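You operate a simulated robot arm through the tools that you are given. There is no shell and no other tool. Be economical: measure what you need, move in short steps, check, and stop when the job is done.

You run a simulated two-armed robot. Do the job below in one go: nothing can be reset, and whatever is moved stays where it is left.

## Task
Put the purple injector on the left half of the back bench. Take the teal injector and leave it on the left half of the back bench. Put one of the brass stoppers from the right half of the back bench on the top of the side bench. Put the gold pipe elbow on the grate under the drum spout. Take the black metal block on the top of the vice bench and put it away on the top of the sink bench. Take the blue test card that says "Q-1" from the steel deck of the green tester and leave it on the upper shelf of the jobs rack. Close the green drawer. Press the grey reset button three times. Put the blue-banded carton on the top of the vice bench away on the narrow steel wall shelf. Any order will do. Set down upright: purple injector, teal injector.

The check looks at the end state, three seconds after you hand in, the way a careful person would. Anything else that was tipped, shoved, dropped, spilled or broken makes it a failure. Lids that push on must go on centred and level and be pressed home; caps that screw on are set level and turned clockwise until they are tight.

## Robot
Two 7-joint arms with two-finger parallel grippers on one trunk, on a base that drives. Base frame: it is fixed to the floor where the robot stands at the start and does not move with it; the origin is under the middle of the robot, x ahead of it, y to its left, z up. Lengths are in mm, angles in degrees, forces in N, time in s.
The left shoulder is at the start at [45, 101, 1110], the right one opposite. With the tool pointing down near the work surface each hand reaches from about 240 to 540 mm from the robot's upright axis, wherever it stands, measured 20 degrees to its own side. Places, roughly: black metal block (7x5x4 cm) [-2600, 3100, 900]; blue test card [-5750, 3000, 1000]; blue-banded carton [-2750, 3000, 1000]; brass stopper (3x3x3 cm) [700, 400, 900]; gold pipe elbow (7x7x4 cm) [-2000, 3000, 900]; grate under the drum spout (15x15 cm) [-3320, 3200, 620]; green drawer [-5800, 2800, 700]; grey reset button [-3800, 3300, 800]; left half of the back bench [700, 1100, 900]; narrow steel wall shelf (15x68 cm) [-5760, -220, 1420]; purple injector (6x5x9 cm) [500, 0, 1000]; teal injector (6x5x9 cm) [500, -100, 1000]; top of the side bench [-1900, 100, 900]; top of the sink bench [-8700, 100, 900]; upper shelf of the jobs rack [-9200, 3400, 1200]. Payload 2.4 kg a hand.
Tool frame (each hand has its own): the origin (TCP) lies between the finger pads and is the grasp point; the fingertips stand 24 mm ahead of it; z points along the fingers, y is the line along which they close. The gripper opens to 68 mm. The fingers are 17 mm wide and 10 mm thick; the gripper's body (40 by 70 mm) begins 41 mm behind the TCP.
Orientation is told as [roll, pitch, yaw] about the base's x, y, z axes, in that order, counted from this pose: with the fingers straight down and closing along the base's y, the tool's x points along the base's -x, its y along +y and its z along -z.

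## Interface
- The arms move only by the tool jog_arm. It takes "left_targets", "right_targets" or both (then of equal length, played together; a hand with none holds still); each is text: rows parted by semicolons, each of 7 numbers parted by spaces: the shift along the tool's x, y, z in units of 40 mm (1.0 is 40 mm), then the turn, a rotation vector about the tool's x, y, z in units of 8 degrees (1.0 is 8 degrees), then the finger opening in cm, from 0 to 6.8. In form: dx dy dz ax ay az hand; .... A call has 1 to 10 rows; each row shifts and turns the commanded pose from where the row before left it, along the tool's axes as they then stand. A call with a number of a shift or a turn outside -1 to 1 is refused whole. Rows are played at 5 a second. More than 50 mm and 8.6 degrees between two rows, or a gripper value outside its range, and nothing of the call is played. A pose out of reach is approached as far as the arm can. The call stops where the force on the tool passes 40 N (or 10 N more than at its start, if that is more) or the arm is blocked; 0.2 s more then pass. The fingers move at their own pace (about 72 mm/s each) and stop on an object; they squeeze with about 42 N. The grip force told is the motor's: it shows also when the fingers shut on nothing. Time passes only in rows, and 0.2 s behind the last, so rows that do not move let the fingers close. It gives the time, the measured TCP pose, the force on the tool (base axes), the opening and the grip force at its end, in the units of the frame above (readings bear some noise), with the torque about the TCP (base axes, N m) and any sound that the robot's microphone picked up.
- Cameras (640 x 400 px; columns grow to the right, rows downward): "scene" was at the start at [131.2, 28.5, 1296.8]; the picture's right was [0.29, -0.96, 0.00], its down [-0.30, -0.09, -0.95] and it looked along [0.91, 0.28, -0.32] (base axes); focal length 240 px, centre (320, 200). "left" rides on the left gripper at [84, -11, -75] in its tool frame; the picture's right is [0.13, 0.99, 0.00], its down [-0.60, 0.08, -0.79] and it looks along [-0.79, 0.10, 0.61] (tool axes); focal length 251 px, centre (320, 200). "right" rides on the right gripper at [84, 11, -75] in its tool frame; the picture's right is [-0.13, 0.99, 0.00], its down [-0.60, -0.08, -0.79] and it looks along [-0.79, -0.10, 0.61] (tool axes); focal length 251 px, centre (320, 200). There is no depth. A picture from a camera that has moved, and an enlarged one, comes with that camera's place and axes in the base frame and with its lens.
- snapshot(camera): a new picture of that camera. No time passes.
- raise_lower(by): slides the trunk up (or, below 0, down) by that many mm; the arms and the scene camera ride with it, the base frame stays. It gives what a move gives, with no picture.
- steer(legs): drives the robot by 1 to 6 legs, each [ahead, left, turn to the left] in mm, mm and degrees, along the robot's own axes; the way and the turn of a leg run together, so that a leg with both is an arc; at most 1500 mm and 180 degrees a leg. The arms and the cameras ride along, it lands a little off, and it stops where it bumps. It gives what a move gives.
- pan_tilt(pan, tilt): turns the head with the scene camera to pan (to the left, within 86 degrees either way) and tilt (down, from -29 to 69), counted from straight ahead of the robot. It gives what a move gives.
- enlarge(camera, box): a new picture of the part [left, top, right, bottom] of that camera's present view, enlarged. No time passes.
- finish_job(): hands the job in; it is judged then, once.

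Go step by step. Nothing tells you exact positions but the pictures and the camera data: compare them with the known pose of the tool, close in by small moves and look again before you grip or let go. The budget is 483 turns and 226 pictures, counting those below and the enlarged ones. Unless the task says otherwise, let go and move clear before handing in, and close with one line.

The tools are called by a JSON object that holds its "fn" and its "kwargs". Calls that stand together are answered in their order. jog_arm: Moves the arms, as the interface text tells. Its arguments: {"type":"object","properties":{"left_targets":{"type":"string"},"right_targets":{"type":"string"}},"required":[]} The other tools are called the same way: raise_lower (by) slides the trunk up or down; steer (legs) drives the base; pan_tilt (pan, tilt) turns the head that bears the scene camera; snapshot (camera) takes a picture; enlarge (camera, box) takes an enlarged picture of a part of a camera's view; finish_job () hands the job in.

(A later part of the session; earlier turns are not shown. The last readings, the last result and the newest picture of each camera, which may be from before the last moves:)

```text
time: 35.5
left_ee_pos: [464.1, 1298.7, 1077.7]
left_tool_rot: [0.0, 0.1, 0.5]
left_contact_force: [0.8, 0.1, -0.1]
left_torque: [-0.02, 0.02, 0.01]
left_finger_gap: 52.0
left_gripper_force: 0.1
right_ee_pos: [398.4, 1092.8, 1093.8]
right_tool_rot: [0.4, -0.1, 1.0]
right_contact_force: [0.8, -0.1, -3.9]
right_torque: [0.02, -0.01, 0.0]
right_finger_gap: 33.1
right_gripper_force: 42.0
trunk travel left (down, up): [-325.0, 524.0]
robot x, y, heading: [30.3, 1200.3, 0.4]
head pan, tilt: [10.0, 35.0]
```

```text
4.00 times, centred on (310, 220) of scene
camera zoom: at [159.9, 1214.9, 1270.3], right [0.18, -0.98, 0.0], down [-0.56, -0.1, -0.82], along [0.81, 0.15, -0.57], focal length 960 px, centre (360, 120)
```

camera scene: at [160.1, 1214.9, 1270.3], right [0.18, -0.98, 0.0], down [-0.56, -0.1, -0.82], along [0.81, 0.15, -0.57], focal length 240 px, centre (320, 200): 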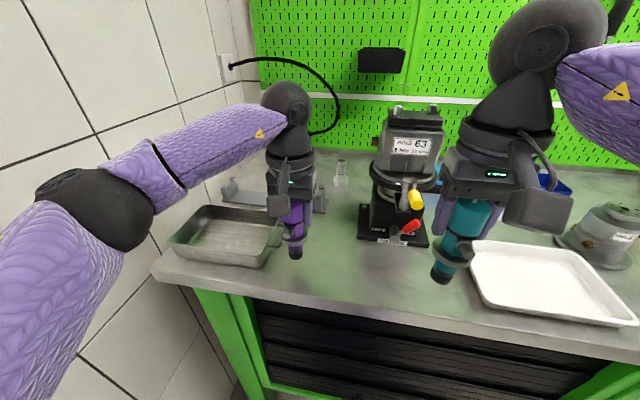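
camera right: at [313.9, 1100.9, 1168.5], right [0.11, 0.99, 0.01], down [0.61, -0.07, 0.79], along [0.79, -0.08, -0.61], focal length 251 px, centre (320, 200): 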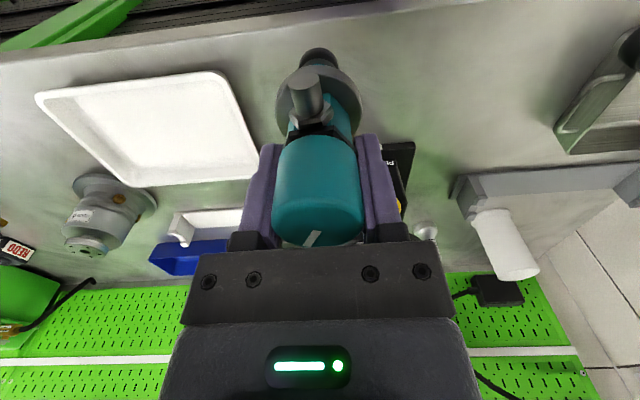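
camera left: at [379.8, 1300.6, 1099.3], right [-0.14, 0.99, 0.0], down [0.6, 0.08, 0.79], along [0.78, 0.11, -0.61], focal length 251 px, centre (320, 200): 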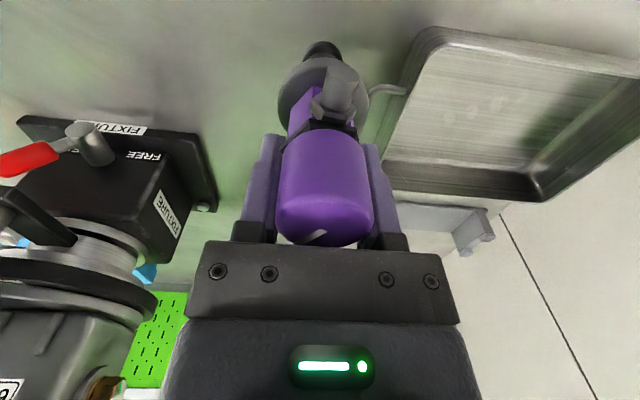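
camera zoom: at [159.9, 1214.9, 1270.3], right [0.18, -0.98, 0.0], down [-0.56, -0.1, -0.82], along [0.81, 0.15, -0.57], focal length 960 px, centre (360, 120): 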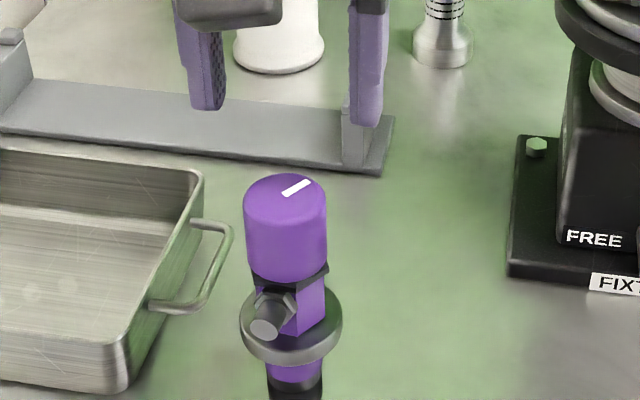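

Purple stands upright. I'll clear the left hand and bring teal to [445, 1216].

{"fn": "jog_arm", "kwargs": {"left_targets": "0.6 0 -0.7 0 0 0 5.2; 1 0.3 -0.5 0 0 0 5.2; 1 0.4 -0.4 0 0 0 5.2; 0.8 0.4 0 0 0 0 5.2; 0 0 0 0 0 0 5.2; 0 0 0 0 0 0 5.2; 0 0 0 0 0 0 5.2; 0 0 0 0 0 0 5.2", "right_targets": "0.6 0 0 0 0 0 3.0; 0.6 0 0 0 0 0 3.0; 0 0.9 0 0 0 0 3.0; 0 0.9 0 0 0 0 3.0; -0.2 0.9 0.5 0 0 0 3.0; -0.8 0.4 0.6 0 0 0 3.0; -0.6 0 0.6 0 0 0 3.0; 0 0 0 0 0 0 3.0"}}

{"fn": "snapshot", "kwargs": {"camera": "scene"}}

{"fn": "snapshot", "kwargs": {"camera": "right"}}

```text
time: 37.4
left_ee_pos: [327.5, 1344.2, 1140.8]
left_tool_rot: [0.0, 0.2, 0.4]
left_contact_force: [-0.4, -0.5, 0.8]
left_torque: [-0.03, -0.01, -0.01]
left_finger_gap: 51.8
left_gripper_force: 0.0
right_ee_pos: [410.7, 1212.4, 1025.9]
right_tool_rot: [0.4, 0.1, 1.2]
right_contact_force: [-0.3, -0.4, -2.8]
right_torque: [0.02, -0.03, 0.0]
right_finger_gap: 33.3
right_gripper_force: 42.1
trunk travel left (down, up): [-325.0, 524.0]
robot x, y, heading: [31.0, 1195.9, 0.5]
head pan, tilt: [10.0, 35.0]
```

```text
194 pictures are left
camera scene: at [159.9, 1215.0, 1270.3], right [0.18, -0.98, 0.0], down [-0.56, -0.1, -0.82], along [0.81, 0.15, -0.57], focal length 240 px, centre (320, 200)
```

scene: 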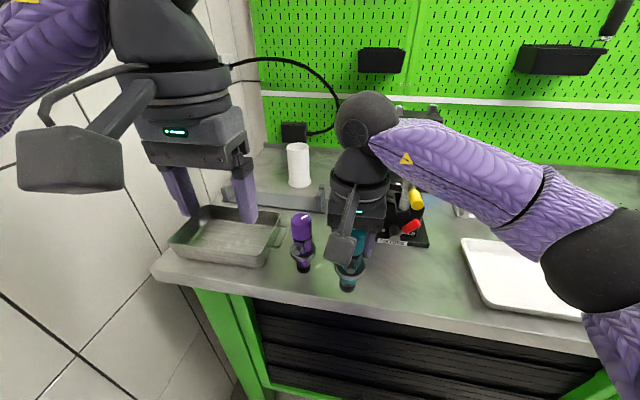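

```text
193 pictures are left
camera right: at [325.6, 1222.0, 1100.3], right [0.11, 0.99, 0.01], down [0.61, -0.07, 0.79], along [0.79, -0.08, -0.61], focal length 251 px, centre (320, 200)
```

right: 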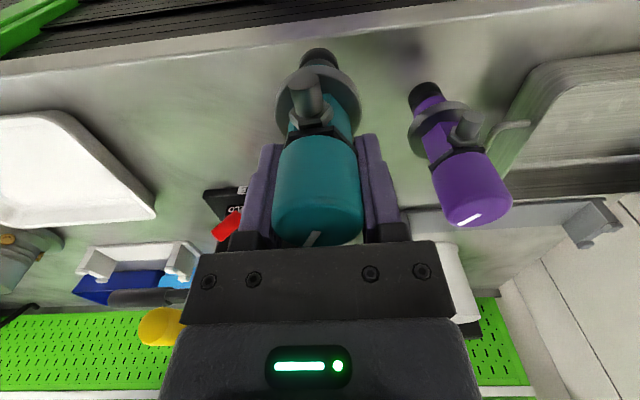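

{"fn": "jog_arm", "kwargs": {"right_targets": "-0.4 0 0.2 0 0 0 3.0; -0.35 0 0.2 0 0 0 3.0; 0 0 0.2 0 0 0 3.0; 0 0 0.1 0 0 0 3.0; 0 0 0.06 0 0 0 3.0; 0 0 0.06 0 0 0 3.0; 0 0 0.06 0 0 0 3.0; 0 0 0.06 0 0 0 3.0; 0 0 0.06 0 0 0 3.0; 0 0 0.06 0 0 0 3.0"}}

{"fn": "enlarge", "kwargs": {"camera": "scene", "box": [270, 190, 430, 290]}}

```text
time: 39.5
left_ee_pos: [326.3, 1344.1, 1141.7]
left_tool_rot: [0.1, 0.0, 0.5]
left_contact_force: [0.3, 0.7, -0.9]
left_torque: [0.02, -0.01, -0.01]
left_finger_gap: 52.1
left_gripper_force: 0.1
right_ee_pos: [440.0, 1217.9, 985.3]
right_tool_rot: [0.5, 0.1, 1.0]
right_contact_force: [0.8, -0.1, 9.1]
right_torque: [-0.06, -0.17, -0.03]
right_finger_gap: 33.3
right_gripper_force: 32.9
trunk travel left (down, up): [-325.0, 524.0]
robot x, y, heading: [29.5, 1196.2, 0.5]
head pan, tilt: [10.0, 35.0]
```

```text
4.00 times, centred on (350, 240) of scene
camera zoom: at [159.3, 1215.1, 1270.4], right [0.18, -0.98, 0.0], down [-0.56, -0.1, -0.82], along [0.81, 0.15, -0.57], focal length 960 px, centre (200, 40)
```

zoom: 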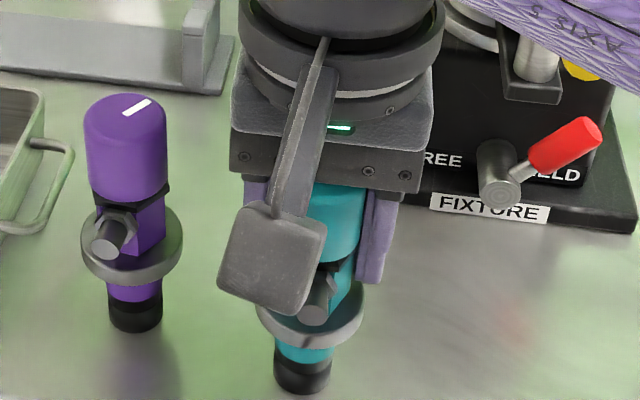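

Light contact at 9 N. I'll release and lift.

{"fn": "jog_arm", "kwargs": {"right_targets": "0 0 0 0 0 0 3.0; 0 0 0 0 0 0 3.8; 0 0 0 0 0 0 4.4; 0 0 0 0 0 0 4.8; 0 0 -0.5 0 0 0 4.8; 0 0 -0.8 0 0 0 4.8; 0 0 -1 0 0 0 4.8; 0.9 0 -0.5 0 0 0 4.8; 0.6 -0.9 -0.2 0 0 0 4.8; 0 -1 0 0 0 0 4.8"}}

{"fn": "snapshot", "kwargs": {"camera": "scene"}}

```text
time: 41.8
left_ee_pos: [326.7, 1344.0, 1140.6]
left_tool_rot: [-0.1, 0.1, 0.5]
left_contact_force: [-0.3, 0.0, 0.5]
left_torque: [0.0, 0.01, 0.02]
left_finger_gap: 52.2
left_gripper_force: 0.0
right_ee_pos: [382.3, 1136.0, 1102.4]
right_tool_rot: [0.4, 0.0, 1.1]
right_contact_force: [1.1, 0.3, -0.1]
right_torque: [-0.01, -0.01, -0.02]
right_finger_gap: 47.9
right_gripper_force: 0.0
trunk travel left (down, up): [-325.0, 524.0]
robot x, y, heading: [32.0, 1196.5, 0.5]
head pan, tilt: [10.0, 35.0]
```

```text
191 pictures are left
camera scene: at [159.6, 1214.6, 1270.4], right [0.18, -0.98, 0.0], down [-0.56, -0.1, -0.82], along [0.81, 0.15, -0.57], focal length 240 px, centre (320, 200)
```

scene: 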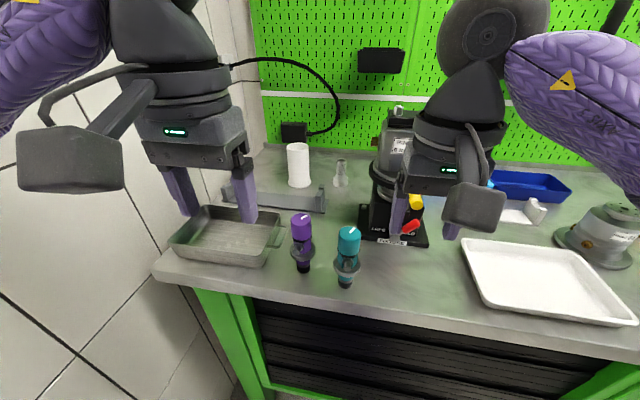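

Both injectors are done. Next is a brass stopper at about [520, 460]; I'll drive over.

{"fn": "steer", "kwargs": {"legs": [[-130, 0, -0.5], [0, -870, 0]]}}

{"fn": "pan_tilt", "kwargs": {"pan": 15, "tilt": 35}}

{"fn": "snapshot", "kwargs": {"camera": "scene"}}

{"fn": "snapshot", "kwargs": {"camera": "left"}}

```text
time: 47.3
left_ee_pos: [208.0, 459.0, 1141.4]
left_tool_rot: [0.1, 0.1, 0.2]
left_contact_force: [-1.0, -0.1, 0.4]
left_torque: [-0.01, 0.0, -0.02]
left_finger_gap: 52.0
left_gripper_force: 0.1
right_ee_pos: [264.0, 250.8, 1101.5]
right_tool_rot: [0.4, 0.0, 0.7]
right_contact_force: [-0.4, -0.1, -0.6]
right_torque: [-0.01, 0.0, 0.02]
right_finger_gap: 47.8
right_gripper_force: 0.0
trunk travel left (down, up): [-325.0, 524.0]
robot x, y, heading: [-94.2, 315.0, 0.4]
head pan, tilt: [10.0, 35.0]
```

```text
time: 47.9
left_ee_pos: [208.8, 459.3, 1142.2]
left_tool_rot: [0.0, 0.1, 0.1]
left_contact_force: [-0.5, 0.5, 0.4]
left_torque: [0.02, 0.02, 0.02]
left_finger_gap: 52.1
left_gripper_force: 0.0
right_ee_pos: [263.1, 250.1, 1100.9]
right_tool_rot: [0.5, 0.1, 0.7]
right_contact_force: [-0.5, 0.3, -0.8]
right_torque: [0.0, 0.03, -0.02]
right_finger_gap: 47.8
right_gripper_force: 0.0
trunk travel left (down, up): [-325.0, 524.0]
robot x, y, heading: [-88.4, 312.9, -0.1]
head pan, tilt: [15.0, 35.0]
```

```text
190 pictures are left
camera scene: at [38.1, 337.2, 1270.4], right [0.26, -0.97, 0.0], down [-0.55, -0.15, -0.82], along [0.79, 0.21, -0.57], focal length 240 px, centre (320, 200)
```

scene: 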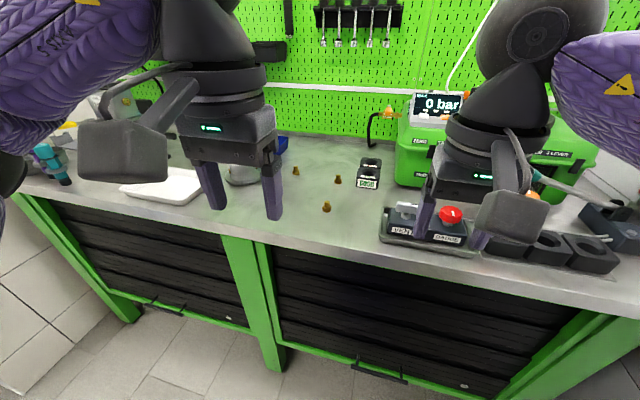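

```text
189 pictures are left
camera left: at [124.2, 447.7, 1216.4], right [-0.13, 0.99, 0.0], down [0.6, 0.08, 0.79], along [0.79, 0.11, -0.61], focal length 251 px, centre (320, 200)
```

left: 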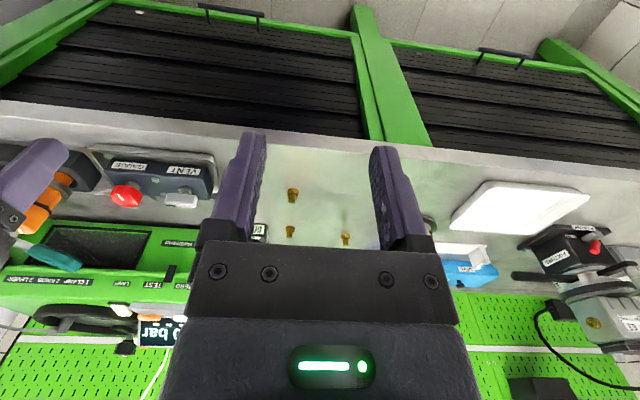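

{"fn": "steer", "kwargs": {"legs": [[140, 0, 0]]}}

{"fn": "jog_arm", "kwargs": {"left_targets": "-0.8 -0.1 0.9 0 0 0 5.5; -0.8 -0.1 0.9 0 0 0 5.5; -0.8 -0.1 0.9 0 0 0 5.5; -0.8 0 0.9 0 0 0 5.5; 0 0 0.9 0 0 0 5.5; 0 0 0 0 0 0 5.5"}}

{"fn": "snapshot", "kwargs": {"camera": "left"}}

{"fn": "enlarge", "kwargs": {"camera": "scene", "box": [240, 170, 400, 270]}}

```text
time: 49.2
left_ee_pos: [345.9, 460.2, 1140.7]
left_tool_rot: [0.0, 0.1, 0.3]
left_contact_force: [0.6, -0.3, 0.5]
left_torque: [-0.02, -0.01, 0.0]
left_finger_gap: 51.7
left_gripper_force: 0.1
right_ee_pos: [401.9, 251.4, 1101.3]
right_tool_rot: [0.4, 0.0, 0.9]
right_contact_force: [0.1, 0.0, 0.1]
right_torque: [0.02, 0.0, 0.06]
right_finger_gap: 48.1
right_gripper_force: 0.1
trunk travel left (down, up): [-325.0, 524.0]
robot x, y, heading: [50.3, 314.4, 0.0]
head pan, tilt: [15.0, 35.0]
```

```text
time: 50.6
left_ee_pos: [473.0, 444.7, 959.6]
left_tool_rot: [0.0, 0.0, 0.2]
left_contact_force: [0.8, 0.1, 0.4]
left_torque: [-0.02, 0.01, -0.03]
left_finger_gap: 54.9
left_gripper_force: 0.2
right_ee_pos: [401.9, 251.7, 1101.5]
right_tool_rot: [0.3, 0.0, 0.8]
right_contact_force: [0.3, -0.1, -0.7]
right_torque: [0.03, 0.01, 0.0]
right_finger_gap: 47.9
right_gripper_force: 0.0
trunk travel left (down, up): [-325.0, 524.0]
robot x, y, heading: [48.2, 311.0, 0.0]
head pan, tilt: [15.0, 35.0]
```

```text
188 pictures are left
camera left: at [390.5, 433.4, 1034.9], right [-0.13, 0.99, 0.0], down [0.6, 0.08, 0.79], along [0.79, 0.11, -0.61], focal length 251 px, centre (320, 200)
```

left: 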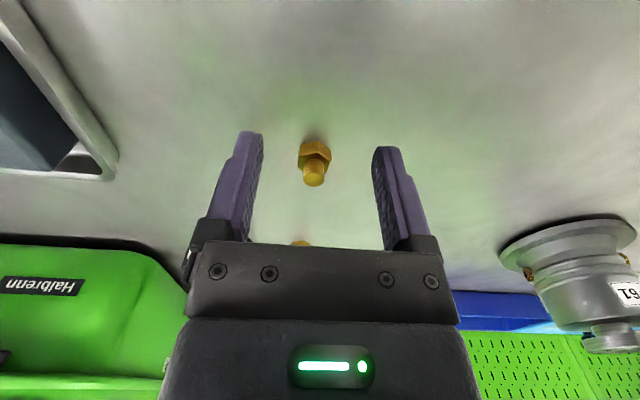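

```text
4.00 times, centred on (320, 220) of scene
camera zoom: at [176.1, 337.9, 1270.4], right [0.26, -0.96, 0.0], down [-0.55, -0.15, -0.82], along [0.79, 0.21, -0.57], focal length 960 px, centre (320, 120)
```

zoom: 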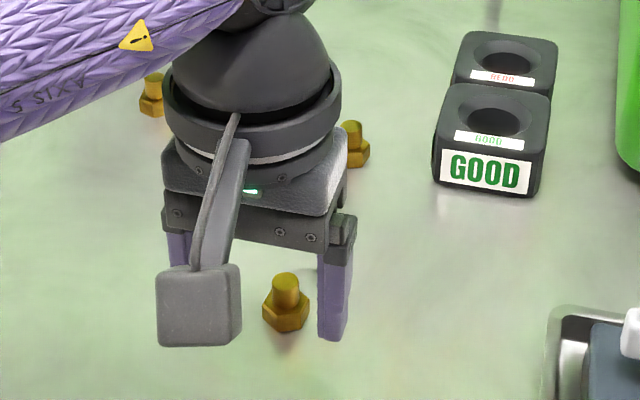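

{"fn": "jog_arm", "kwargs": {"left_targets": "-0.6 0.03 0.3 0 0 0 5.5; -0.5 0 0.3 0 0 0 5.5; 0 0 0.25 0 0 0 5.5; 0 0 0 0 0 0 5.5"}}

{"fn": "snapshot", "kwargs": {"camera": "left"}}

{"fn": "enlarge", "kwargs": {"camera": "scene", "box": [240, 170, 400, 270]}}

```text
time: 51.6
left_ee_pos: [517.7, 448.9, 926.5]
left_tool_rot: [0.0, 0.1, 0.3]
left_contact_force: [-0.4, -0.3, 0.2]
left_torque: [-0.02, 0.01, 0.01]
left_finger_gap: 55.1
left_gripper_force: 0.1
right_ee_pos: [400.7, 251.6, 1102.5]
right_tool_rot: [0.4, 0.0, 0.8]
right_contact_force: [0.1, 0.0, -0.9]
right_torque: [-0.01, 0.01, -0.02]
right_finger_gap: 47.8
right_gripper_force: 0.0
trunk travel left (down, up): [-325.0, 524.0]
robot x, y, heading: [50.5, 315.8, 0.1]
head pan, tilt: [15.0, 35.0]
```

```text
186 pictures are left
camera left: at [433.3, 437.1, 1001.3], right [-0.13, 0.99, 0.0], down [0.6, 0.08, 0.79], along [0.79, 0.11, -0.61], focal length 251 px, centre (320, 200)
```

left: 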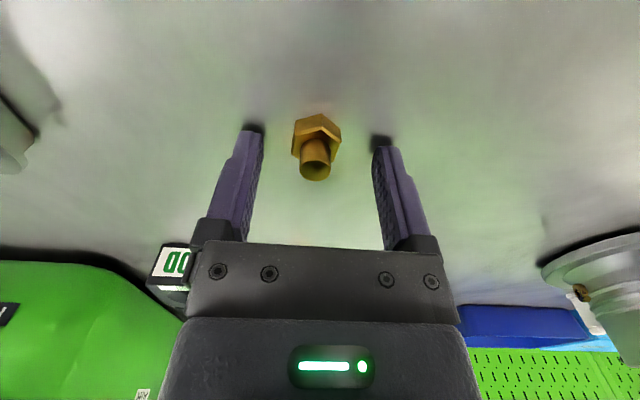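

```text
4.00 times, centred on (320, 220) of scene
camera zoom: at [176.2, 337.8, 1270.4], right [0.26, -0.96, 0.0], down [-0.55, -0.15, -0.82], along [0.79, 0.21, -0.57], focal length 960 px, centre (320, 120)
```

zoom: 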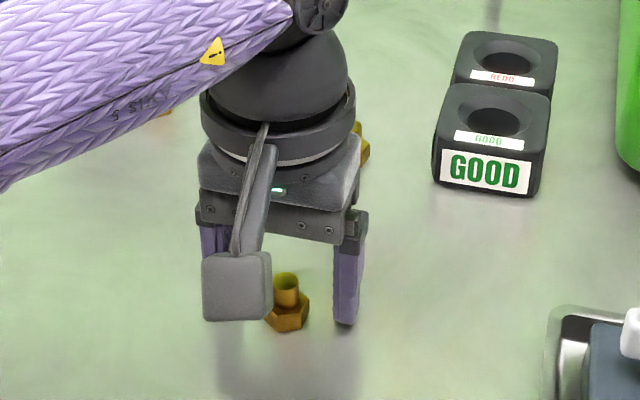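

{"fn": "jog_arm", "kwargs": {"left_targets": "-0.06 -0.03 0.1 0 0 0 5.5; 0 0 0.1 0 0 0 5.5; 0 0 0 0 0 0 4.0; 0 0 0 0 0 0 3.2; 0 0 0 0 0 0 2.4; 0 0 0 0 0 0 1.2; 0 0 0 0 0 0 1.2"}}

{"fn": "snapshot", "kwargs": {"camera": "left"}}

```text
time: 52.3
left_ee_pos: [520.2, 449.2, 923.1]
left_tool_rot: [-0.1, -0.7, 0.4]
left_contact_force: [-2.9, 4.7, 24.3]
left_torque: [0.75, 0.22, 0.03]
left_finger_gap: 43.2
left_gripper_force: 2.1
right_ee_pos: [398.5, 252.7, 1103.1]
right_tool_rot: [0.4, -0.2, 0.8]
right_contact_force: [-0.5, -0.4, 0.1]
right_torque: [0.01, -0.03, 0.0]
right_finger_gap: 48.0
right_gripper_force: 0.0
trunk travel left (down, up): [-325.0, 524.0]
robot x, y, heading: [48.9, 314.9, 0.4]
head pan, tilt: [15.0, 35.0]
stopped in row 3 (left hand): the force on the tool passed its limit at 43 N (the readings are from after the stop); the commanded pose is now the measured one
```

```text
184 pictures are left
camera left: at [435.3, 438.0, 998.4], right [-0.14, 0.99, 0.0], down [0.59, 0.08, 0.8], along [0.79, 0.11, -0.6], focal length 251 px, centre (320, 200)
```

left: 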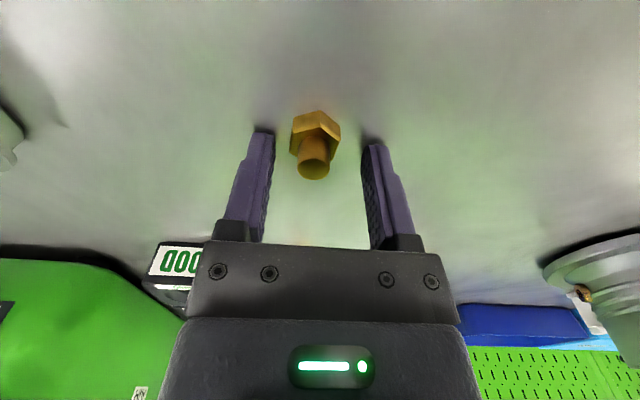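

The fingers touched the bench at TCP 923, so its top is about 899. I'll raise 4 mm and close.

{"fn": "jog_arm", "kwargs": {"left_targets": "0 0 -0.1 0 0.08 0 4.5; 0 0 0 0 0 0 3.6; 0 0 0 0 0 0 3.0; 0 0 0 0 0 0 2.4; 0 0 0 0 0 0 1.2; 0 0 0 0 0 0 1.2"}}

{"fn": "snapshot", "kwargs": {"camera": "left"}}

```text
time: 53.7
left_ee_pos: [521.5, 448.9, 924.7]
left_tool_rot: [-0.1, 0.5, 0.3]
left_contact_force: [0.1, 0.0, -0.1]
left_torque: [-0.02, -0.01, 0.01]
left_finger_gap: 11.9
left_gripper_force: 0.1
right_ee_pos: [401.6, 251.8, 1101.1]
right_tool_rot: [0.3, 0.1, 0.7]
right_contact_force: [0.4, -1.0, -0.4]
right_torque: [-0.07, 0.01, -0.03]
right_finger_gap: 48.2
right_gripper_force: 0.0
trunk travel left (down, up): [-325.0, 524.0]
robot x, y, heading: [48.8, 312.2, 0.2]
head pan, tilt: [15.0, 35.0]
```

```text
183 pictures are left
camera left: at [437.8, 437.7, 1001.4], right [-0.13, 0.99, 0.0], down [0.61, 0.08, 0.79], along [0.78, 0.11, -0.61], focal length 251 px, centre (320, 200)
```

left: 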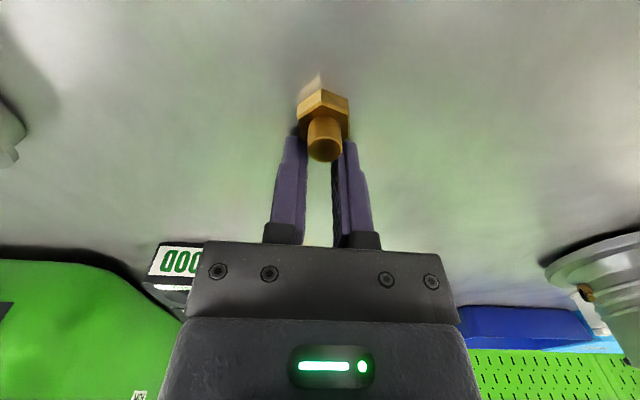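

The stopper slipped out toward the robot; with its top at z=930 it's now at x≈500. I'll open, shift back 21 mm, and close.

{"fn": "jog_arm", "kwargs": {"left_targets": "0 0 0 0 0 0 3.5; 0 0 0 0 0 0 5.5; 0 0 0 0 0 0 5.5; 0.26 0 0 0 0 0 5.5; 0.27 0 0 0 0 0 5.5; 0 0 0 0 0 0 5.5"}}

{"fn": "snapshot", "kwargs": {"camera": "left"}}

```text
time: 55.1
left_ee_pos: [499.5, 447.3, 925.7]
left_tool_rot: [-0.1, 0.4, 0.3]
left_contact_force: [0.2, 1.0, -0.4]
left_torque: [-0.01, 0.03, 0.01]
left_finger_gap: 55.1
left_gripper_force: 0.0
right_ee_pos: [402.2, 251.2, 1101.3]
right_tool_rot: [0.4, 0.0, 0.8]
right_contact_force: [0.6, -0.7, 0.0]
right_torque: [0.02, 0.0, -0.01]
right_finger_gap: 48.0
right_gripper_force: 0.0
trunk travel left (down, up): [-325.0, 524.0]
robot x, y, heading: [47.2, 311.2, 0.1]
head pan, tilt: [15.0, 35.0]
```

```text
182 pictures are left
camera left: at [415.9, 436.8, 1001.4], right [-0.13, 0.99, 0.0], down [0.61, 0.08, 0.79], along [0.78, 0.11, -0.61], focal length 251 px, centre (320, 200)
```

left: 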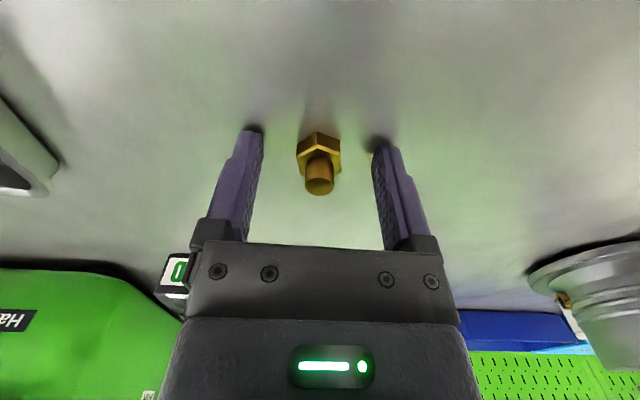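

{"fn": "jog_arm", "kwargs": {"left_targets": "0.05 0 0 0 0 0 5.0; 0 0 0 0 0 0 4.0; 0 0 0 0 0 0 3.2; 0 0 0 0 0 0 2.6; 0 0 0 0 0 0 1.4; 0 0 0 0 0 0 1.2; 0 0 0 0 0 0 1.2"}}

{"fn": "snapshot", "kwargs": {"camera": "left"}}

```text
time: 56.7
left_ee_pos: [498.3, 448.5, 925.7]
left_tool_rot: [-0.2, 0.4, 0.3]
left_contact_force: [0.1, -0.7, 0.2]
left_torque: [-0.01, -0.02, 0.01]
left_finger_gap: 22.3
left_gripper_force: 39.2
right_ee_pos: [401.9, 251.3, 1101.0]
right_tool_rot: [0.4, 0.1, 0.8]
right_contact_force: [1.5, 0.1, -0.6]
right_torque: [-0.05, 0.02, -0.01]
right_finger_gap: 48.0
right_gripper_force: 0.1
trunk travel left (down, up): [-325.0, 524.0]
robot x, y, heading: [51.4, 313.6, 0.2]
head pan, tilt: [15.0, 35.0]
```

```text
181 pictures are left
camera left: at [414.5, 437.2, 1001.5], right [-0.13, 0.99, 0.0], down [0.61, 0.08, 0.79], along [0.78, 0.11, -0.61], focal length 251 px, centre (320, 200)
```

left: 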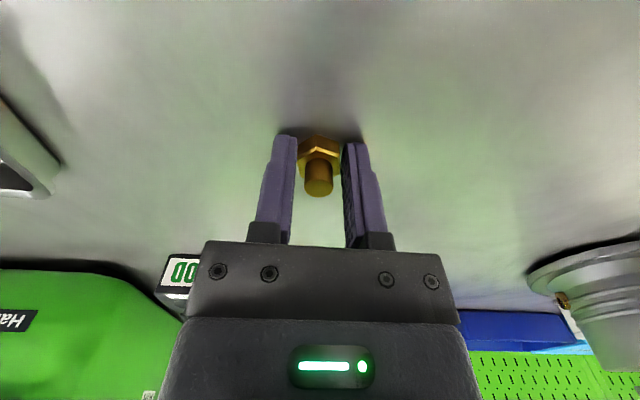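

Gripped at 22 mm. I'll lift it and bring the hand back.

{"fn": "jog_arm", "kwargs": {"left_targets": "0 0 -0.6 0 0 0 1.2; 0 0 -1 0 0 0 1.2; 0 0 -1 0 0 0 1.2; 0.8 0 -0.9 0 0 0 1.2; 1 0 -0.7 0 0 0 1.2; 1 0 -0.4 0 0 0 1.2; 0.7 0 0 0 0 0 1.2; 0 0 0 0 0 0 1.2", "right_targets": "0.3 0 -0.2 0 0 0 4.8; 0.7 0 -0.3 0 0 0 4.8; 0.9 0 -0.5 0 0 0 4.8; 0.4 -0.3 -0.2 0 0 0 4.8; 0 0 0 0 0 0 4.8; 0 0 0 0 0 0 4.8; 0 0 0 0 0 0 4.8; 0 0 0 0 0 0 4.8"}}

{"fn": "snapshot", "kwargs": {"camera": "left"}}

```text
time: 58.5
left_ee_pos: [360.5, 446.6, 1111.1]
left_tool_rot: [-0.1, 0.3, 0.3]
left_contact_force: [0.4, 0.2, -0.8]
left_torque: [0.02, 0.03, 0.0]
left_finger_gap: 22.3
left_gripper_force: 38.8
right_ee_pos: [311.3, 238.1, 1152.5]
right_tool_rot: [0.5, 0.0, 0.8]
right_contact_force: [-0.7, 0.0, -0.2]
right_torque: [0.0, 0.0, 0.02]
right_finger_gap: 48.2
right_gripper_force: 0.1
trunk travel left (down, up): [-325.0, 524.0]
robot x, y, heading: [47.9, 314.1, 0.2]
head pan, tilt: [15.0, 35.0]
```

```text
180 pictures are left
camera left: at [277.1, 436.4, 1187.4], right [-0.14, 0.99, 0.0], down [0.61, 0.08, 0.79], along [0.78, 0.11, -0.61], focal length 251 px, centre (320, 200)
```

left: 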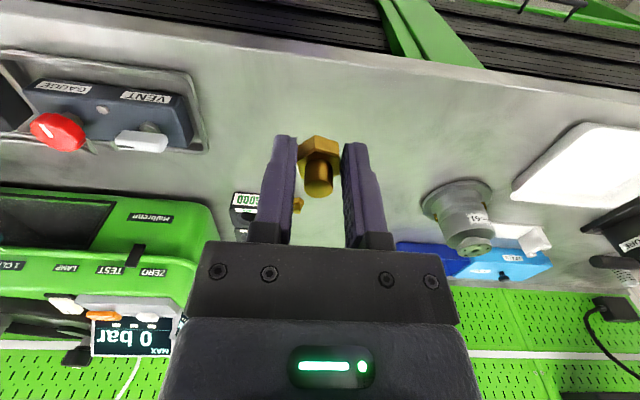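

Stopper is held. The side bench is behind me, so I'll back off, turn around and look at the room.

{"fn": "steer", "kwargs": {"legs": [[-400, 0, 0], [0, 0, 180]]}}

{"fn": "pan_tilt", "kwargs": {"pan": 0, "tilt": 18}}

{"fn": "snapshot", "kwargs": {"camera": "scene"}}

{"fn": "pan_tilt", "kwargs": {"pan": -60, "tilt": 18}}

{"fn": "snapshot", "kwargs": {"camera": "scene"}}

```text
time: 60.5
left_ee_pos: [131.4, 447.1, 1111.2]
left_tool_rot: [-0.1, 0.5, 0.3]
left_contact_force: [-0.5, -0.2, -0.1]
left_torque: [-0.01, -0.01, -0.02]
left_finger_gap: 20.7
left_gripper_force: 37.7
right_ee_pos: [81.1, 237.6, 1151.4]
right_tool_rot: [0.4, 0.1, 0.7]
right_contact_force: [0.2, -0.4, 0.4]
right_torque: [0.01, 0.01, 0.0]
right_finger_gap: 48.2
right_gripper_force: 0.0
trunk travel left (down, up): [-325.0, 524.0]
robot x, y, heading: [-180.9, 311.9, 0.3]
head pan, tilt: [15.0, 35.0]
stopped in leg 1: the robot was blocked; the commanded pose is now the measured one
```

```text
time: 61.3
left_ee_pos: [129.4, 447.3, 1111.3]
left_tool_rot: [-0.1, 0.4, 0.4]
left_contact_force: [-0.5, 0.4, 0.1]
left_torque: [-0.02, 0.03, -0.01]
left_finger_gap: 20.5
left_gripper_force: 38.2
right_ee_pos: [80.6, 238.1, 1152.3]
right_tool_rot: [0.4, 0.1, 0.7]
right_contact_force: [-0.3, 0.0, 0.5]
right_torque: [0.02, 0.01, 0.01]
right_finger_gap: 47.9
right_gripper_force: 0.1
trunk travel left (down, up): [-325.0, 524.0]
robot x, y, heading: [-184.2, 312.7, 0.4]
head pan, tilt: [0.0, 18.0]
```

```text
179 pictures are left
camera scene: at [-45.8, 314.7, 1297.4], right [0.01, -1.0, 0.0], down [-0.31, 0.0, -0.95], along [0.95, 0.0, -0.31], focal length 240 px, centre (320, 200)
```

scene: 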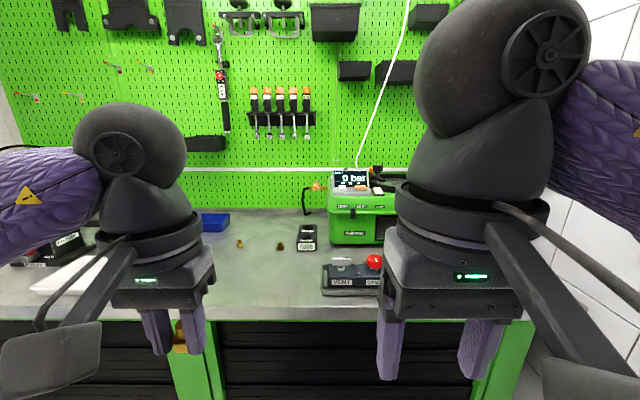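

```text
time: 62.6
left_ee_pos: [131.2, 446.1, 1110.4]
left_tool_rot: [0.0, 0.4, 0.4]
left_contact_force: [-1.0, 0.1, -0.4]
left_torque: [-0.02, 0.01, -0.01]
left_finger_gap: 20.2
left_gripper_force: 37.6
right_ee_pos: [79.2, 238.2, 1152.7]
right_tool_rot: [0.4, 0.1, 0.6]
right_contact_force: [0.5, -0.3, -0.3]
right_torque: [0.03, 0.04, -0.02]
right_finger_gap: 47.9
right_gripper_force: 0.0
trunk travel left (down, up): [-325.0, 524.0]
robot x, y, heading: [-183.5, 312.5, 0.3]
head pan, tilt: [-60.0, 18.0]
```

```text
178 pictures are left
camera scene: at [-92.0, 233.6, 1297.5], right [-0.86, -0.5, 0.0], down [-0.16, 0.27, -0.95], along [0.48, -0.82, -0.31], focal length 240 px, centre (320, 200)
```

scene: 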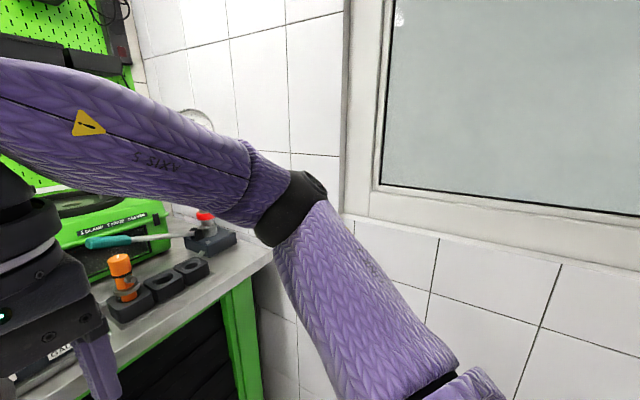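

Something behind blocked me at x≈-183, and the stopper grip is creeping from 22 to 20 mm. I'll check the left hand and what stands behind.

{"fn": "snapshot", "kwargs": {"camera": "left"}}

{"fn": "pan_tilt", "kwargs": {"pan": 86, "tilt": 25}}

{"fn": "snapshot", "kwargs": {"camera": "scene"}}

```text
177 pictures are left
camera left: at [47.1, 435.7, 1187.2], right [-0.14, 0.99, 0.0], down [0.61, 0.08, 0.79], along [0.78, 0.11, -0.62], focal length 251 px, centre (320, 200)
```

left: 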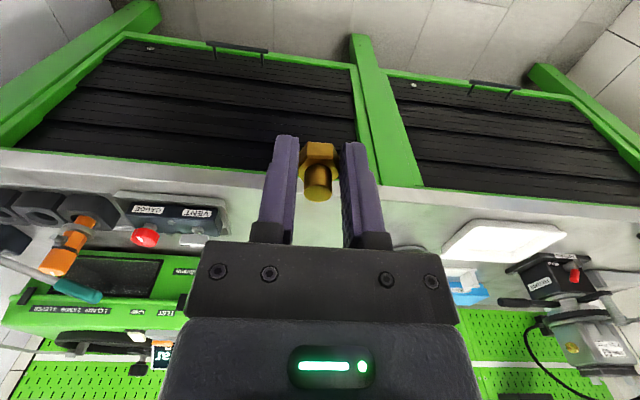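

```text
time: 64.9
left_ee_pos: [130.5, 445.9, 1110.9]
left_tool_rot: [-0.1, 0.5, 0.5]
left_contact_force: [-0.2, 0.8, 0.5]
left_torque: [-0.01, 0.02, 0.0]
left_finger_gap: 20.6
left_gripper_force: 38.3
right_ee_pos: [80.8, 237.5, 1152.0]
right_tool_rot: [0.4, 0.0, 0.6]
right_contact_force: [0.3, -0.3, 0.1]
right_torque: [0.03, 0.02, 0.0]
right_finger_gap: 48.0
right_gripper_force: 0.1
trunk travel left (down, up): [-325.0, 524.0]
robot x, y, heading: [-181.1, 311.0, 0.3]
head pan, tilt: [85.9, 25.0]
```

```text
176 pictures are left
camera scene: at [-132.9, 406.2, 1286.2], right [1.0, -0.07, 0.0], down [-0.03, -0.42, -0.91], along [0.06, 0.9, -0.42], focal length 240 px, centre (320, 200)
```

scene: 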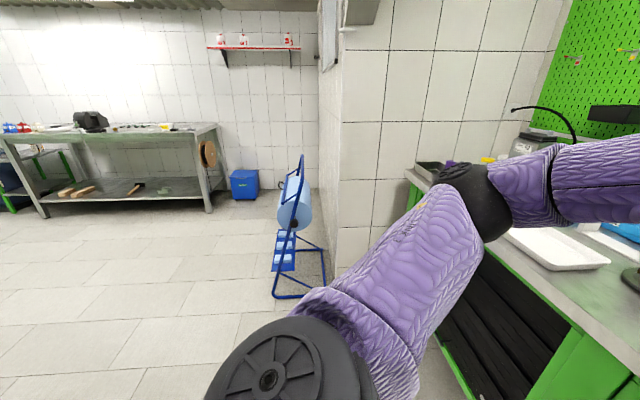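

The grip is stable. I'll pull forward a little and turn left 90° to look behind.

{"fn": "steer", "kwargs": {"legs": [[60, 0, 0], [0, 0, 90]]}}

{"fn": "pan_tilt", "kwargs": {"pan": 70, "tilt": 25}}

{"fn": "snapshot", "kwargs": {"camera": "scene"}}

```text
time: 69.8
left_ee_pos: [-260.0, 621.9, 1112.1]
left_tool_rot: [-0.1, 0.4, 91.0]
left_contact_force: [0.5, -0.7, -0.4]
left_torque: [0.0, 0.03, -0.02]
left_finger_gap: 20.3
left_gripper_force: 37.5
right_ee_pos: [-49.1, 575.3, 1152.1]
right_tool_rot: [0.4, 0.1, 91.4]
right_contact_force: [-0.5, -0.2, 0.0]
right_torque: [0.02, -0.01, 0.01]
right_finger_gap: 48.1
right_gripper_force: 0.1
trunk travel left (down, up): [-325.0, 524.0]
robot x, y, heading: [-120.2, 312.5, 90.9]
head pan, tilt: [85.9, 25.0]
```

```text
time: 70.5
left_ee_pos: [-259.6, 623.0, 1110.5]
left_tool_rot: [-0.1, 0.4, 91.0]
left_contact_force: [0.2, 0.4, -0.1]
left_torque: [-0.03, 0.02, 0.01]
left_finger_gap: 20.5
left_gripper_force: 37.6
right_ee_pos: [-49.8, 576.0, 1151.9]
right_tool_rot: [0.4, 0.1, 91.5]
right_contact_force: [-0.7, -0.3, -0.6]
right_torque: [-0.05, 0.01, -0.02]
right_finger_gap: 48.0
right_gripper_force: 0.1
trunk travel left (down, up): [-325.0, 524.0]
robot x, y, heading: [-123.9, 311.2, 90.9]
head pan, tilt: [70.0, 25.0]
```

```text
175 pictures are left
camera scene: at [-211.1, 388.2, 1286.1], right [0.33, 0.95, 0.0], down [0.4, -0.14, -0.91], along [-0.86, 0.3, -0.42], focal length 240 px, centre (320, 200)
```

scene: 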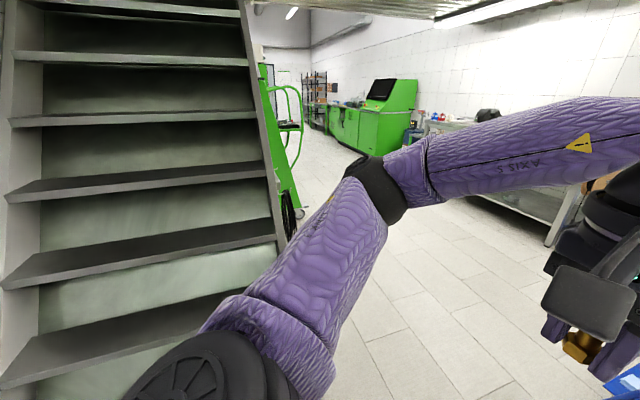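

A staircase stands behind me, so I must go around it. I'll drive +y 600, then turn to face -x and look.

{"fn": "steer", "kwargs": {"legs": [[600, 0, 0], [0, 0, 90]]}}

{"fn": "pan_tilt", "kwargs": {"pan": 20, "tilt": 25}}

{"fn": "snapshot", "kwargs": {"camera": "scene"}}

```text
time: 77.8
left_ee_pos: [-438.2, 778.8, 1111.8]
left_tool_rot: [-0.1, 0.4, -178.3]
left_contact_force: [0.2, 0.1, 0.8]
left_torque: [0.02, 0.01, 0.02]
left_finger_gap: 20.5
left_gripper_force: 37.9
right_ee_pos: [-393.7, 989.3, 1150.6]
right_tool_rot: [0.4, 0.1, -178.0]
right_contact_force: [-0.3, -0.5, 0.2]
right_torque: [0.01, 0.01, -0.01]
right_finger_gap: 47.8
right_gripper_force: 0.0
trunk travel left (down, up): [-325.0, 524.0]
robot x, y, heading: [-133.9, 917.9, -178.5]
head pan, tilt: [70.0, 25.0]
```

```text
time: 79.0
left_ee_pos: [-438.4, 778.6, 1112.1]
left_tool_rot: [-0.2, 0.4, -178.3]
left_contact_force: [0.2, 0.4, -0.3]
left_torque: [0.0, 0.0, 0.03]
left_finger_gap: 20.2
left_gripper_force: 38.0
right_ee_pos: [-393.9, 989.4, 1151.5]
right_tool_rot: [0.4, 0.1, -177.9]
right_contact_force: [0.7, 0.1, -1.0]
right_torque: [-0.01, 0.01, 0.03]
right_finger_gap: 47.9
right_gripper_force: 0.1
trunk travel left (down, up): [-325.0, 524.0]
robot x, y, heading: [-129.6, 926.1, -178.3]
head pan, tilt: [20.0, 25.0]
```

```text
174 pictures are left
camera scene: at [-262.2, 886.4, 1286.1], right [-0.37, 0.93, 0.0], down [0.39, 0.16, -0.91], along [-0.84, -0.33, -0.42], focal length 240 px, centre (320, 200)
```

scene: 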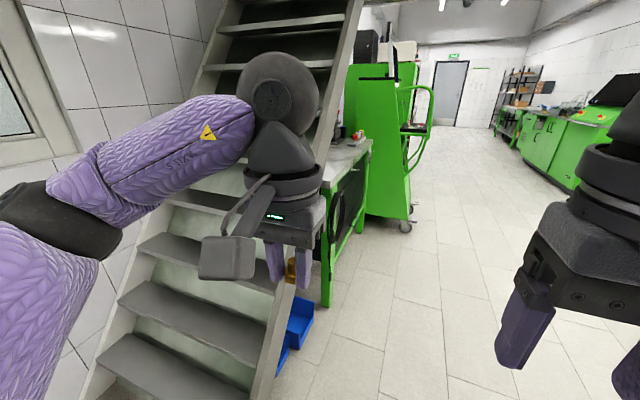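

The side bench is past the stairs: near end x≈-1370, front edge y≈510. I'll drive along y≈1000 to x≈-1600, then face it.

{"fn": "steer", "kwargs": {"legs": [[1450, -150, 0], [0, 0, 88]]}}

{"fn": "pan_tilt", "kwargs": {"pan": 0, "tilt": 32}}

{"fn": "snapshot", "kwargs": {"camera": "scene"}}

```text
time: 89.9
left_ee_pos: [-1466.0, 731.1, 1112.0]
left_tool_rot: [-0.2, 0.3, -94.1]
left_contact_force: [-0.2, 0.5, -0.4]
left_torque: [-0.02, 0.01, 0.02]
left_finger_gap: 20.7
left_gripper_force: 37.5
right_ee_pos: [-1671.8, 797.4, 1151.2]
right_tool_rot: [0.4, 0.1, -93.7]
right_contact_force: [-0.4, 0.0, -0.2]
right_torque: [-0.01, 0.0, 0.02]
right_finger_gap: 48.3
right_gripper_force: 0.1
trunk travel left (down, up): [-325.0, 524.0]
robot x, y, heading: [-1577.5, 1049.6, -94.2]
head pan, tilt: [20.0, 25.0]
```

```text
time: 90.7
left_ee_pos: [-1467.0, 731.3, 1110.8]
left_tool_rot: [0.0, 0.4, -94.2]
left_contact_force: [-1.5, 1.5, -0.9]
left_torque: [0.02, 0.03, -0.02]
left_finger_gap: 20.2
left_gripper_force: 37.8
right_ee_pos: [-1671.2, 797.7, 1153.1]
right_tool_rot: [0.4, 0.2, -93.6]
right_contact_force: [0.7, 0.6, 0.8]
right_torque: [-0.02, -0.04, -0.05]
right_finger_gap: 48.0
right_gripper_force: 0.1
trunk travel left (down, up): [-325.0, 524.0]
robot x, y, heading: [-1573.0, 1054.1, -93.8]
head pan, tilt: [0.0, 32.0]
```

```text
173 pictures are left
camera scene: at [-1588.2, 920.6, 1275.0], right [-1.0, 0.07, 0.0], down [0.04, 0.53, -0.85], along [-0.06, -0.85, -0.53], focal length 240 px, centre (320, 200)
```

scene: 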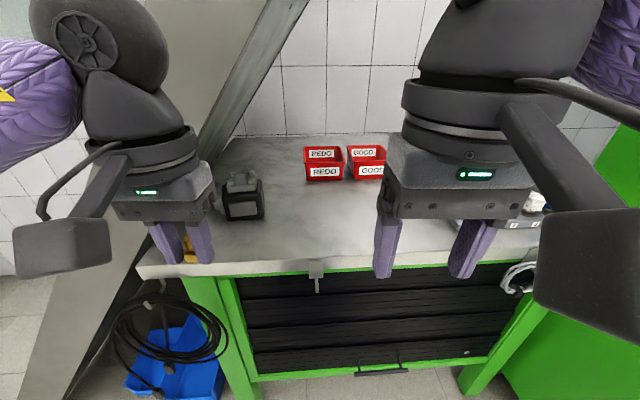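

The side bench top has clear space in the middle-front. I'll drive in 150 mm and place the stopper near [-1560, 450].

{"fn": "steer", "kwargs": {"legs": [[150, -60, 3]]}}

{"fn": "jog_arm", "kwargs": {"left_targets": "-0.5 -0.3 0.9 0 0 0 1.2; -0.8 -0.3 0.9 0 0 0 1.2; -0.8 -0.3 0.9 0 0 0 1.2; -0.8 0 0.9 0 0 0 1.2; 0 0 0.6 0 0 0 1.2; 0 0 0 0 0 0 1.2"}}

{"fn": "snapshot", "kwargs": {"camera": "scene"}}

```text
time: 92.1
left_ee_pos: [-1519.3, 593.0, 1110.8]
left_tool_rot: [-0.1, 0.5, -91.3]
left_contact_force: [0.2, -0.3, -0.7]
left_torque: [0.02, 0.01, -0.02]
left_finger_gap: 20.7
left_gripper_force: 37.5
right_ee_pos: [-1726.6, 648.1, 1151.7]
right_tool_rot: [0.4, 0.1, -91.0]
right_contact_force: [-1.0, -0.2, -0.4]
right_torque: [-0.01, 0.0, -0.04]
right_finger_gap: 47.9
right_gripper_force: 0.1
trunk travel left (down, up): [-325.0, 524.0]
robot x, y, heading: [-1642.9, 909.9, -91.5]
head pan, tilt: [0.0, 32.0]
```

```text
time: 93.5
left_ee_pos: [-1559.4, 477.6, 940.6]
left_tool_rot: [-0.1, 0.5, -91.3]
left_contact_force: [1.3, -0.4, 0.5]
left_torque: [0.03, -0.02, 0.01]
left_finger_gap: 20.5
left_gripper_force: 38.5
right_ee_pos: [-1726.5, 649.7, 1152.6]
right_tool_rot: [0.4, 0.1, -90.9]
right_contact_force: [0.3, -0.4, -0.2]
right_torque: [-0.03, 0.01, 0.02]
right_finger_gap: 47.9
right_gripper_force: 0.2
trunk travel left (down, up): [-325.0, 524.0]
robot x, y, heading: [-1645.7, 909.3, -91.6]
head pan, tilt: [0.0, 32.0]
```

```text
172 pictures are left
camera scene: at [-1649.7, 776.0, 1275.0], right [-1.0, 0.02, 0.0], down [0.01, 0.53, -0.85], along [-0.02, -0.85, -0.53], focal length 240 px, centre (320, 200)
```

scene: 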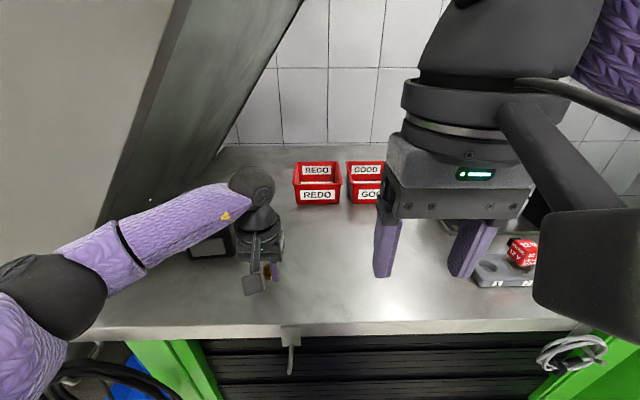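

{"fn": "jog_arm", "kwargs": {"left_targets": "0 0 0.15 0 0 0 1.2; 0 0 0.08 0 0 0 1.2; 0 0 0.05 0 0 0 1.2; 0 0 0.05 0 0 0 1.2; 0 0 0.03 0 0 0 1.2; 0 0 0 0 0 0 1.2"}}

{"fn": "snapshot", "kwargs": {"camera": "left"}}

```text
time: 94.9
left_ee_pos: [-1557.0, 479.5, 927.6]
left_tool_rot: [-0.1, 0.3, -91.2]
left_contact_force: [-0.7, 0.5, -0.7]
left_torque: [-0.04, -0.02, -0.03]
left_finger_gap: 20.5
left_gripper_force: 37.1
right_ee_pos: [-1726.7, 647.9, 1151.7]
right_tool_rot: [0.4, 0.1, -90.9]
right_contact_force: [0.5, 0.7, 0.7]
right_torque: [-0.02, -0.06, -0.01]
right_finger_gap: 47.8
right_gripper_force: 0.1
trunk travel left (down, up): [-325.0, 524.0]
robot x, y, heading: [-1645.3, 906.2, -91.3]
head pan, tilt: [0.0, 32.0]
```

```text
171 pictures are left
camera left: at [-1566.4, 563.0, 1004.2], right [0.99, 0.11, 0.0], down [0.07, -0.61, 0.79], along [0.08, -0.78, -0.62], focal length 251 px, centre (320, 200)
```

left: 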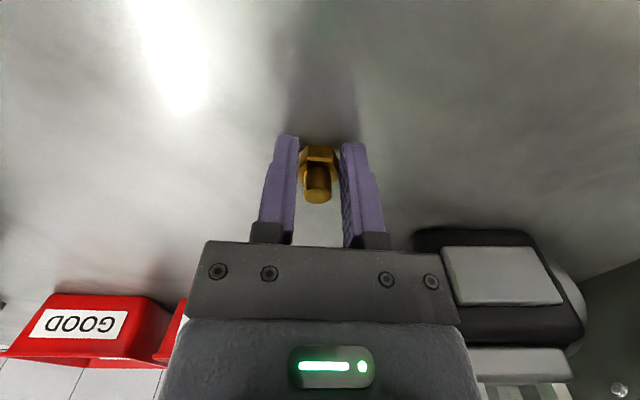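

{"fn": "jog_arm", "kwargs": {"left_targets": "0 0 0.04 0 0 0 1.2; 0 0 0.04 0 0 0 1.2; 0 0 0.04 0 0 0 1.2; 0 0 0.04 0 0 0 1.2; 0 0 0 0 0 0 1.2"}}

```text
time: 96.1
left_ee_pos: [-1557.1, 479.2, 924.6]
left_tool_rot: [-0.2, 0.0, -91.2]
left_contact_force: [-0.6, -9.3, 38.0]
left_torque: [-0.53, -0.21, -0.14]
left_finger_gap: 20.4
left_gripper_force: 38.5
right_ee_pos: [-1727.4, 649.7, 1152.8]
right_tool_rot: [0.4, -0.1, -90.9]
right_contact_force: [0.4, 0.5, -0.7]
right_torque: [-0.01, -0.02, -0.01]
right_finger_gap: 48.1
right_gripper_force: 0.0
trunk travel left (down, up): [-325.0, 524.0]
robot x, y, heading: [-1644.1, 905.2, -91.5]
head pan, tilt: [0.0, 32.0]
```

Contact at 38 N. I'll ease up, open, and lift.

{"fn": "jog_arm", "kwargs": {"left_targets": "0 0 -0.05 0 0 0 1.2; 0 0 0 0 0 0 2.6; 0 0 0 0 0 0 3.6; 0 0 0 0 0 0 4.2; 0 0 -0.5 0 0 0 4.2; 0 0 -0.9 0 0 0 4.2; 0.4 0 -1 0 0 0 4.2; 0.8 0 -0.9 0 0 0 4.2; 0.6 0 -0.9 0 0 0 4.2; 0 0 0 0 0 0 4.2"}}

{"fn": "snapshot", "kwargs": {"camera": "left"}}

```text
time: 98.3
left_ee_pos: [-1555.5, 551.5, 1091.4]
left_tool_rot: [0.0, 0.4, -91.2]
left_contact_force: [-0.5, -0.6, 0.0]
left_torque: [0.01, -0.03, -0.01]
left_finger_gap: 42.1
left_gripper_force: 0.1
right_ee_pos: [-1726.7, 649.3, 1151.8]
right_tool_rot: [0.5, 0.1, -90.9]
right_contact_force: [-0.2, 0.0, -0.4]
right_torque: [-0.01, 0.0, 0.01]
right_finger_gap: 48.1
right_gripper_force: 0.1
trunk travel left (down, up): [-325.0, 524.0]
robot x, y, heading: [-1644.6, 910.5, -91.3]
head pan, tilt: [0.0, 32.0]
```

```text
170 pictures are left
camera left: at [-1565.2, 634.2, 1167.5], right [0.99, 0.11, 0.0], down [0.07, -0.61, 0.79], along [0.09, -0.78, -0.62], focal length 251 px, centre (320, 200)
```

left: 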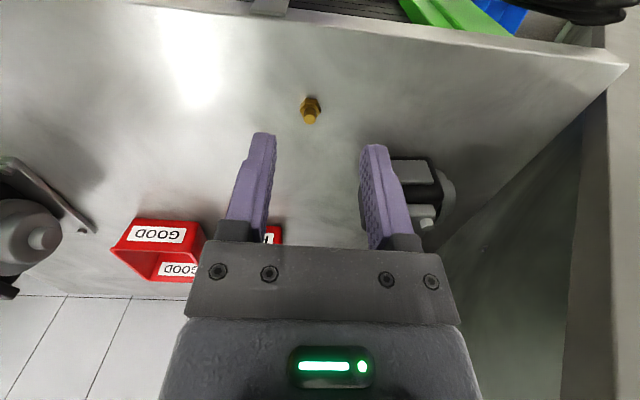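

The stopper is on the side bench. Next is the vice bench at y≈3000: back off, turn around and look.

{"fn": "steer", "kwargs": {"legs": [[-500, 0, 0], [0, 0, -178]]}}

{"fn": "pan_tilt", "kwargs": {"pan": 10, "tilt": 20}}

{"fn": "snapshot", "kwargs": {"camera": "scene"}}

```text
time: 108.5
left_ee_pos: [-1734.9, 1770.4, 1091.5]
left_tool_rot: [0.0, 0.3, 91.1]
left_contact_force: [-0.1, -0.3, 0.0]
left_torque: [0.02, -0.01, 0.02]
left_finger_gap: 42.1
left_gripper_force: 0.1
right_ee_pos: [-1560.4, 1678.1, 1152.1]
right_tool_rot: [0.3, 0.1, 91.5]
right_contact_force: [-0.2, 0.0, -0.7]
right_torque: [-0.02, 0.0, -0.01]
right_finger_gap: 48.1
right_gripper_force: 0.0
trunk travel left (down, up): [-325.0, 524.0]
robot x, y, heading: [-1634.6, 1415.0, 91.0]
head pan, tilt: [0.0, 32.0]
```

```text
time: 109.3
left_ee_pos: [-1735.3, 1770.4, 1092.8]
left_tool_rot: [-0.2, 0.4, 91.2]
left_contact_force: [0.4, 0.0, 0.3]
left_torque: [-0.02, 0.0, -0.02]
left_finger_gap: 41.7
left_gripper_force: 0.1
right_ee_pos: [-1560.5, 1679.9, 1151.6]
right_tool_rot: [0.4, 0.1, 91.5]
right_contact_force: [0.8, 0.0, 0.3]
right_torque: [0.01, 0.0, -0.02]
right_finger_gap: 48.0
right_gripper_force: 0.1
trunk travel left (down, up): [-325.0, 524.0]
robot x, y, heading: [-1634.3, 1415.3, 91.0]
head pan, tilt: [10.0, 20.0]
```

```text
169 pictures are left
camera scene: at [-1652.7, 1553.0, 1294.2], right [0.98, 0.19, 0.0], down [0.07, -0.34, -0.94], along [-0.18, 0.92, -0.34], focal length 240 px, centre (320, 200)
```

scene: 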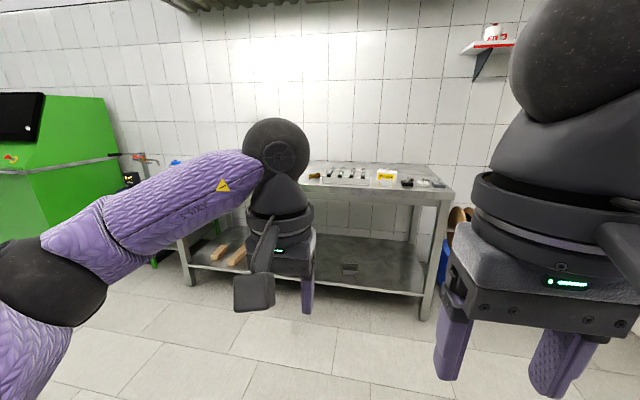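

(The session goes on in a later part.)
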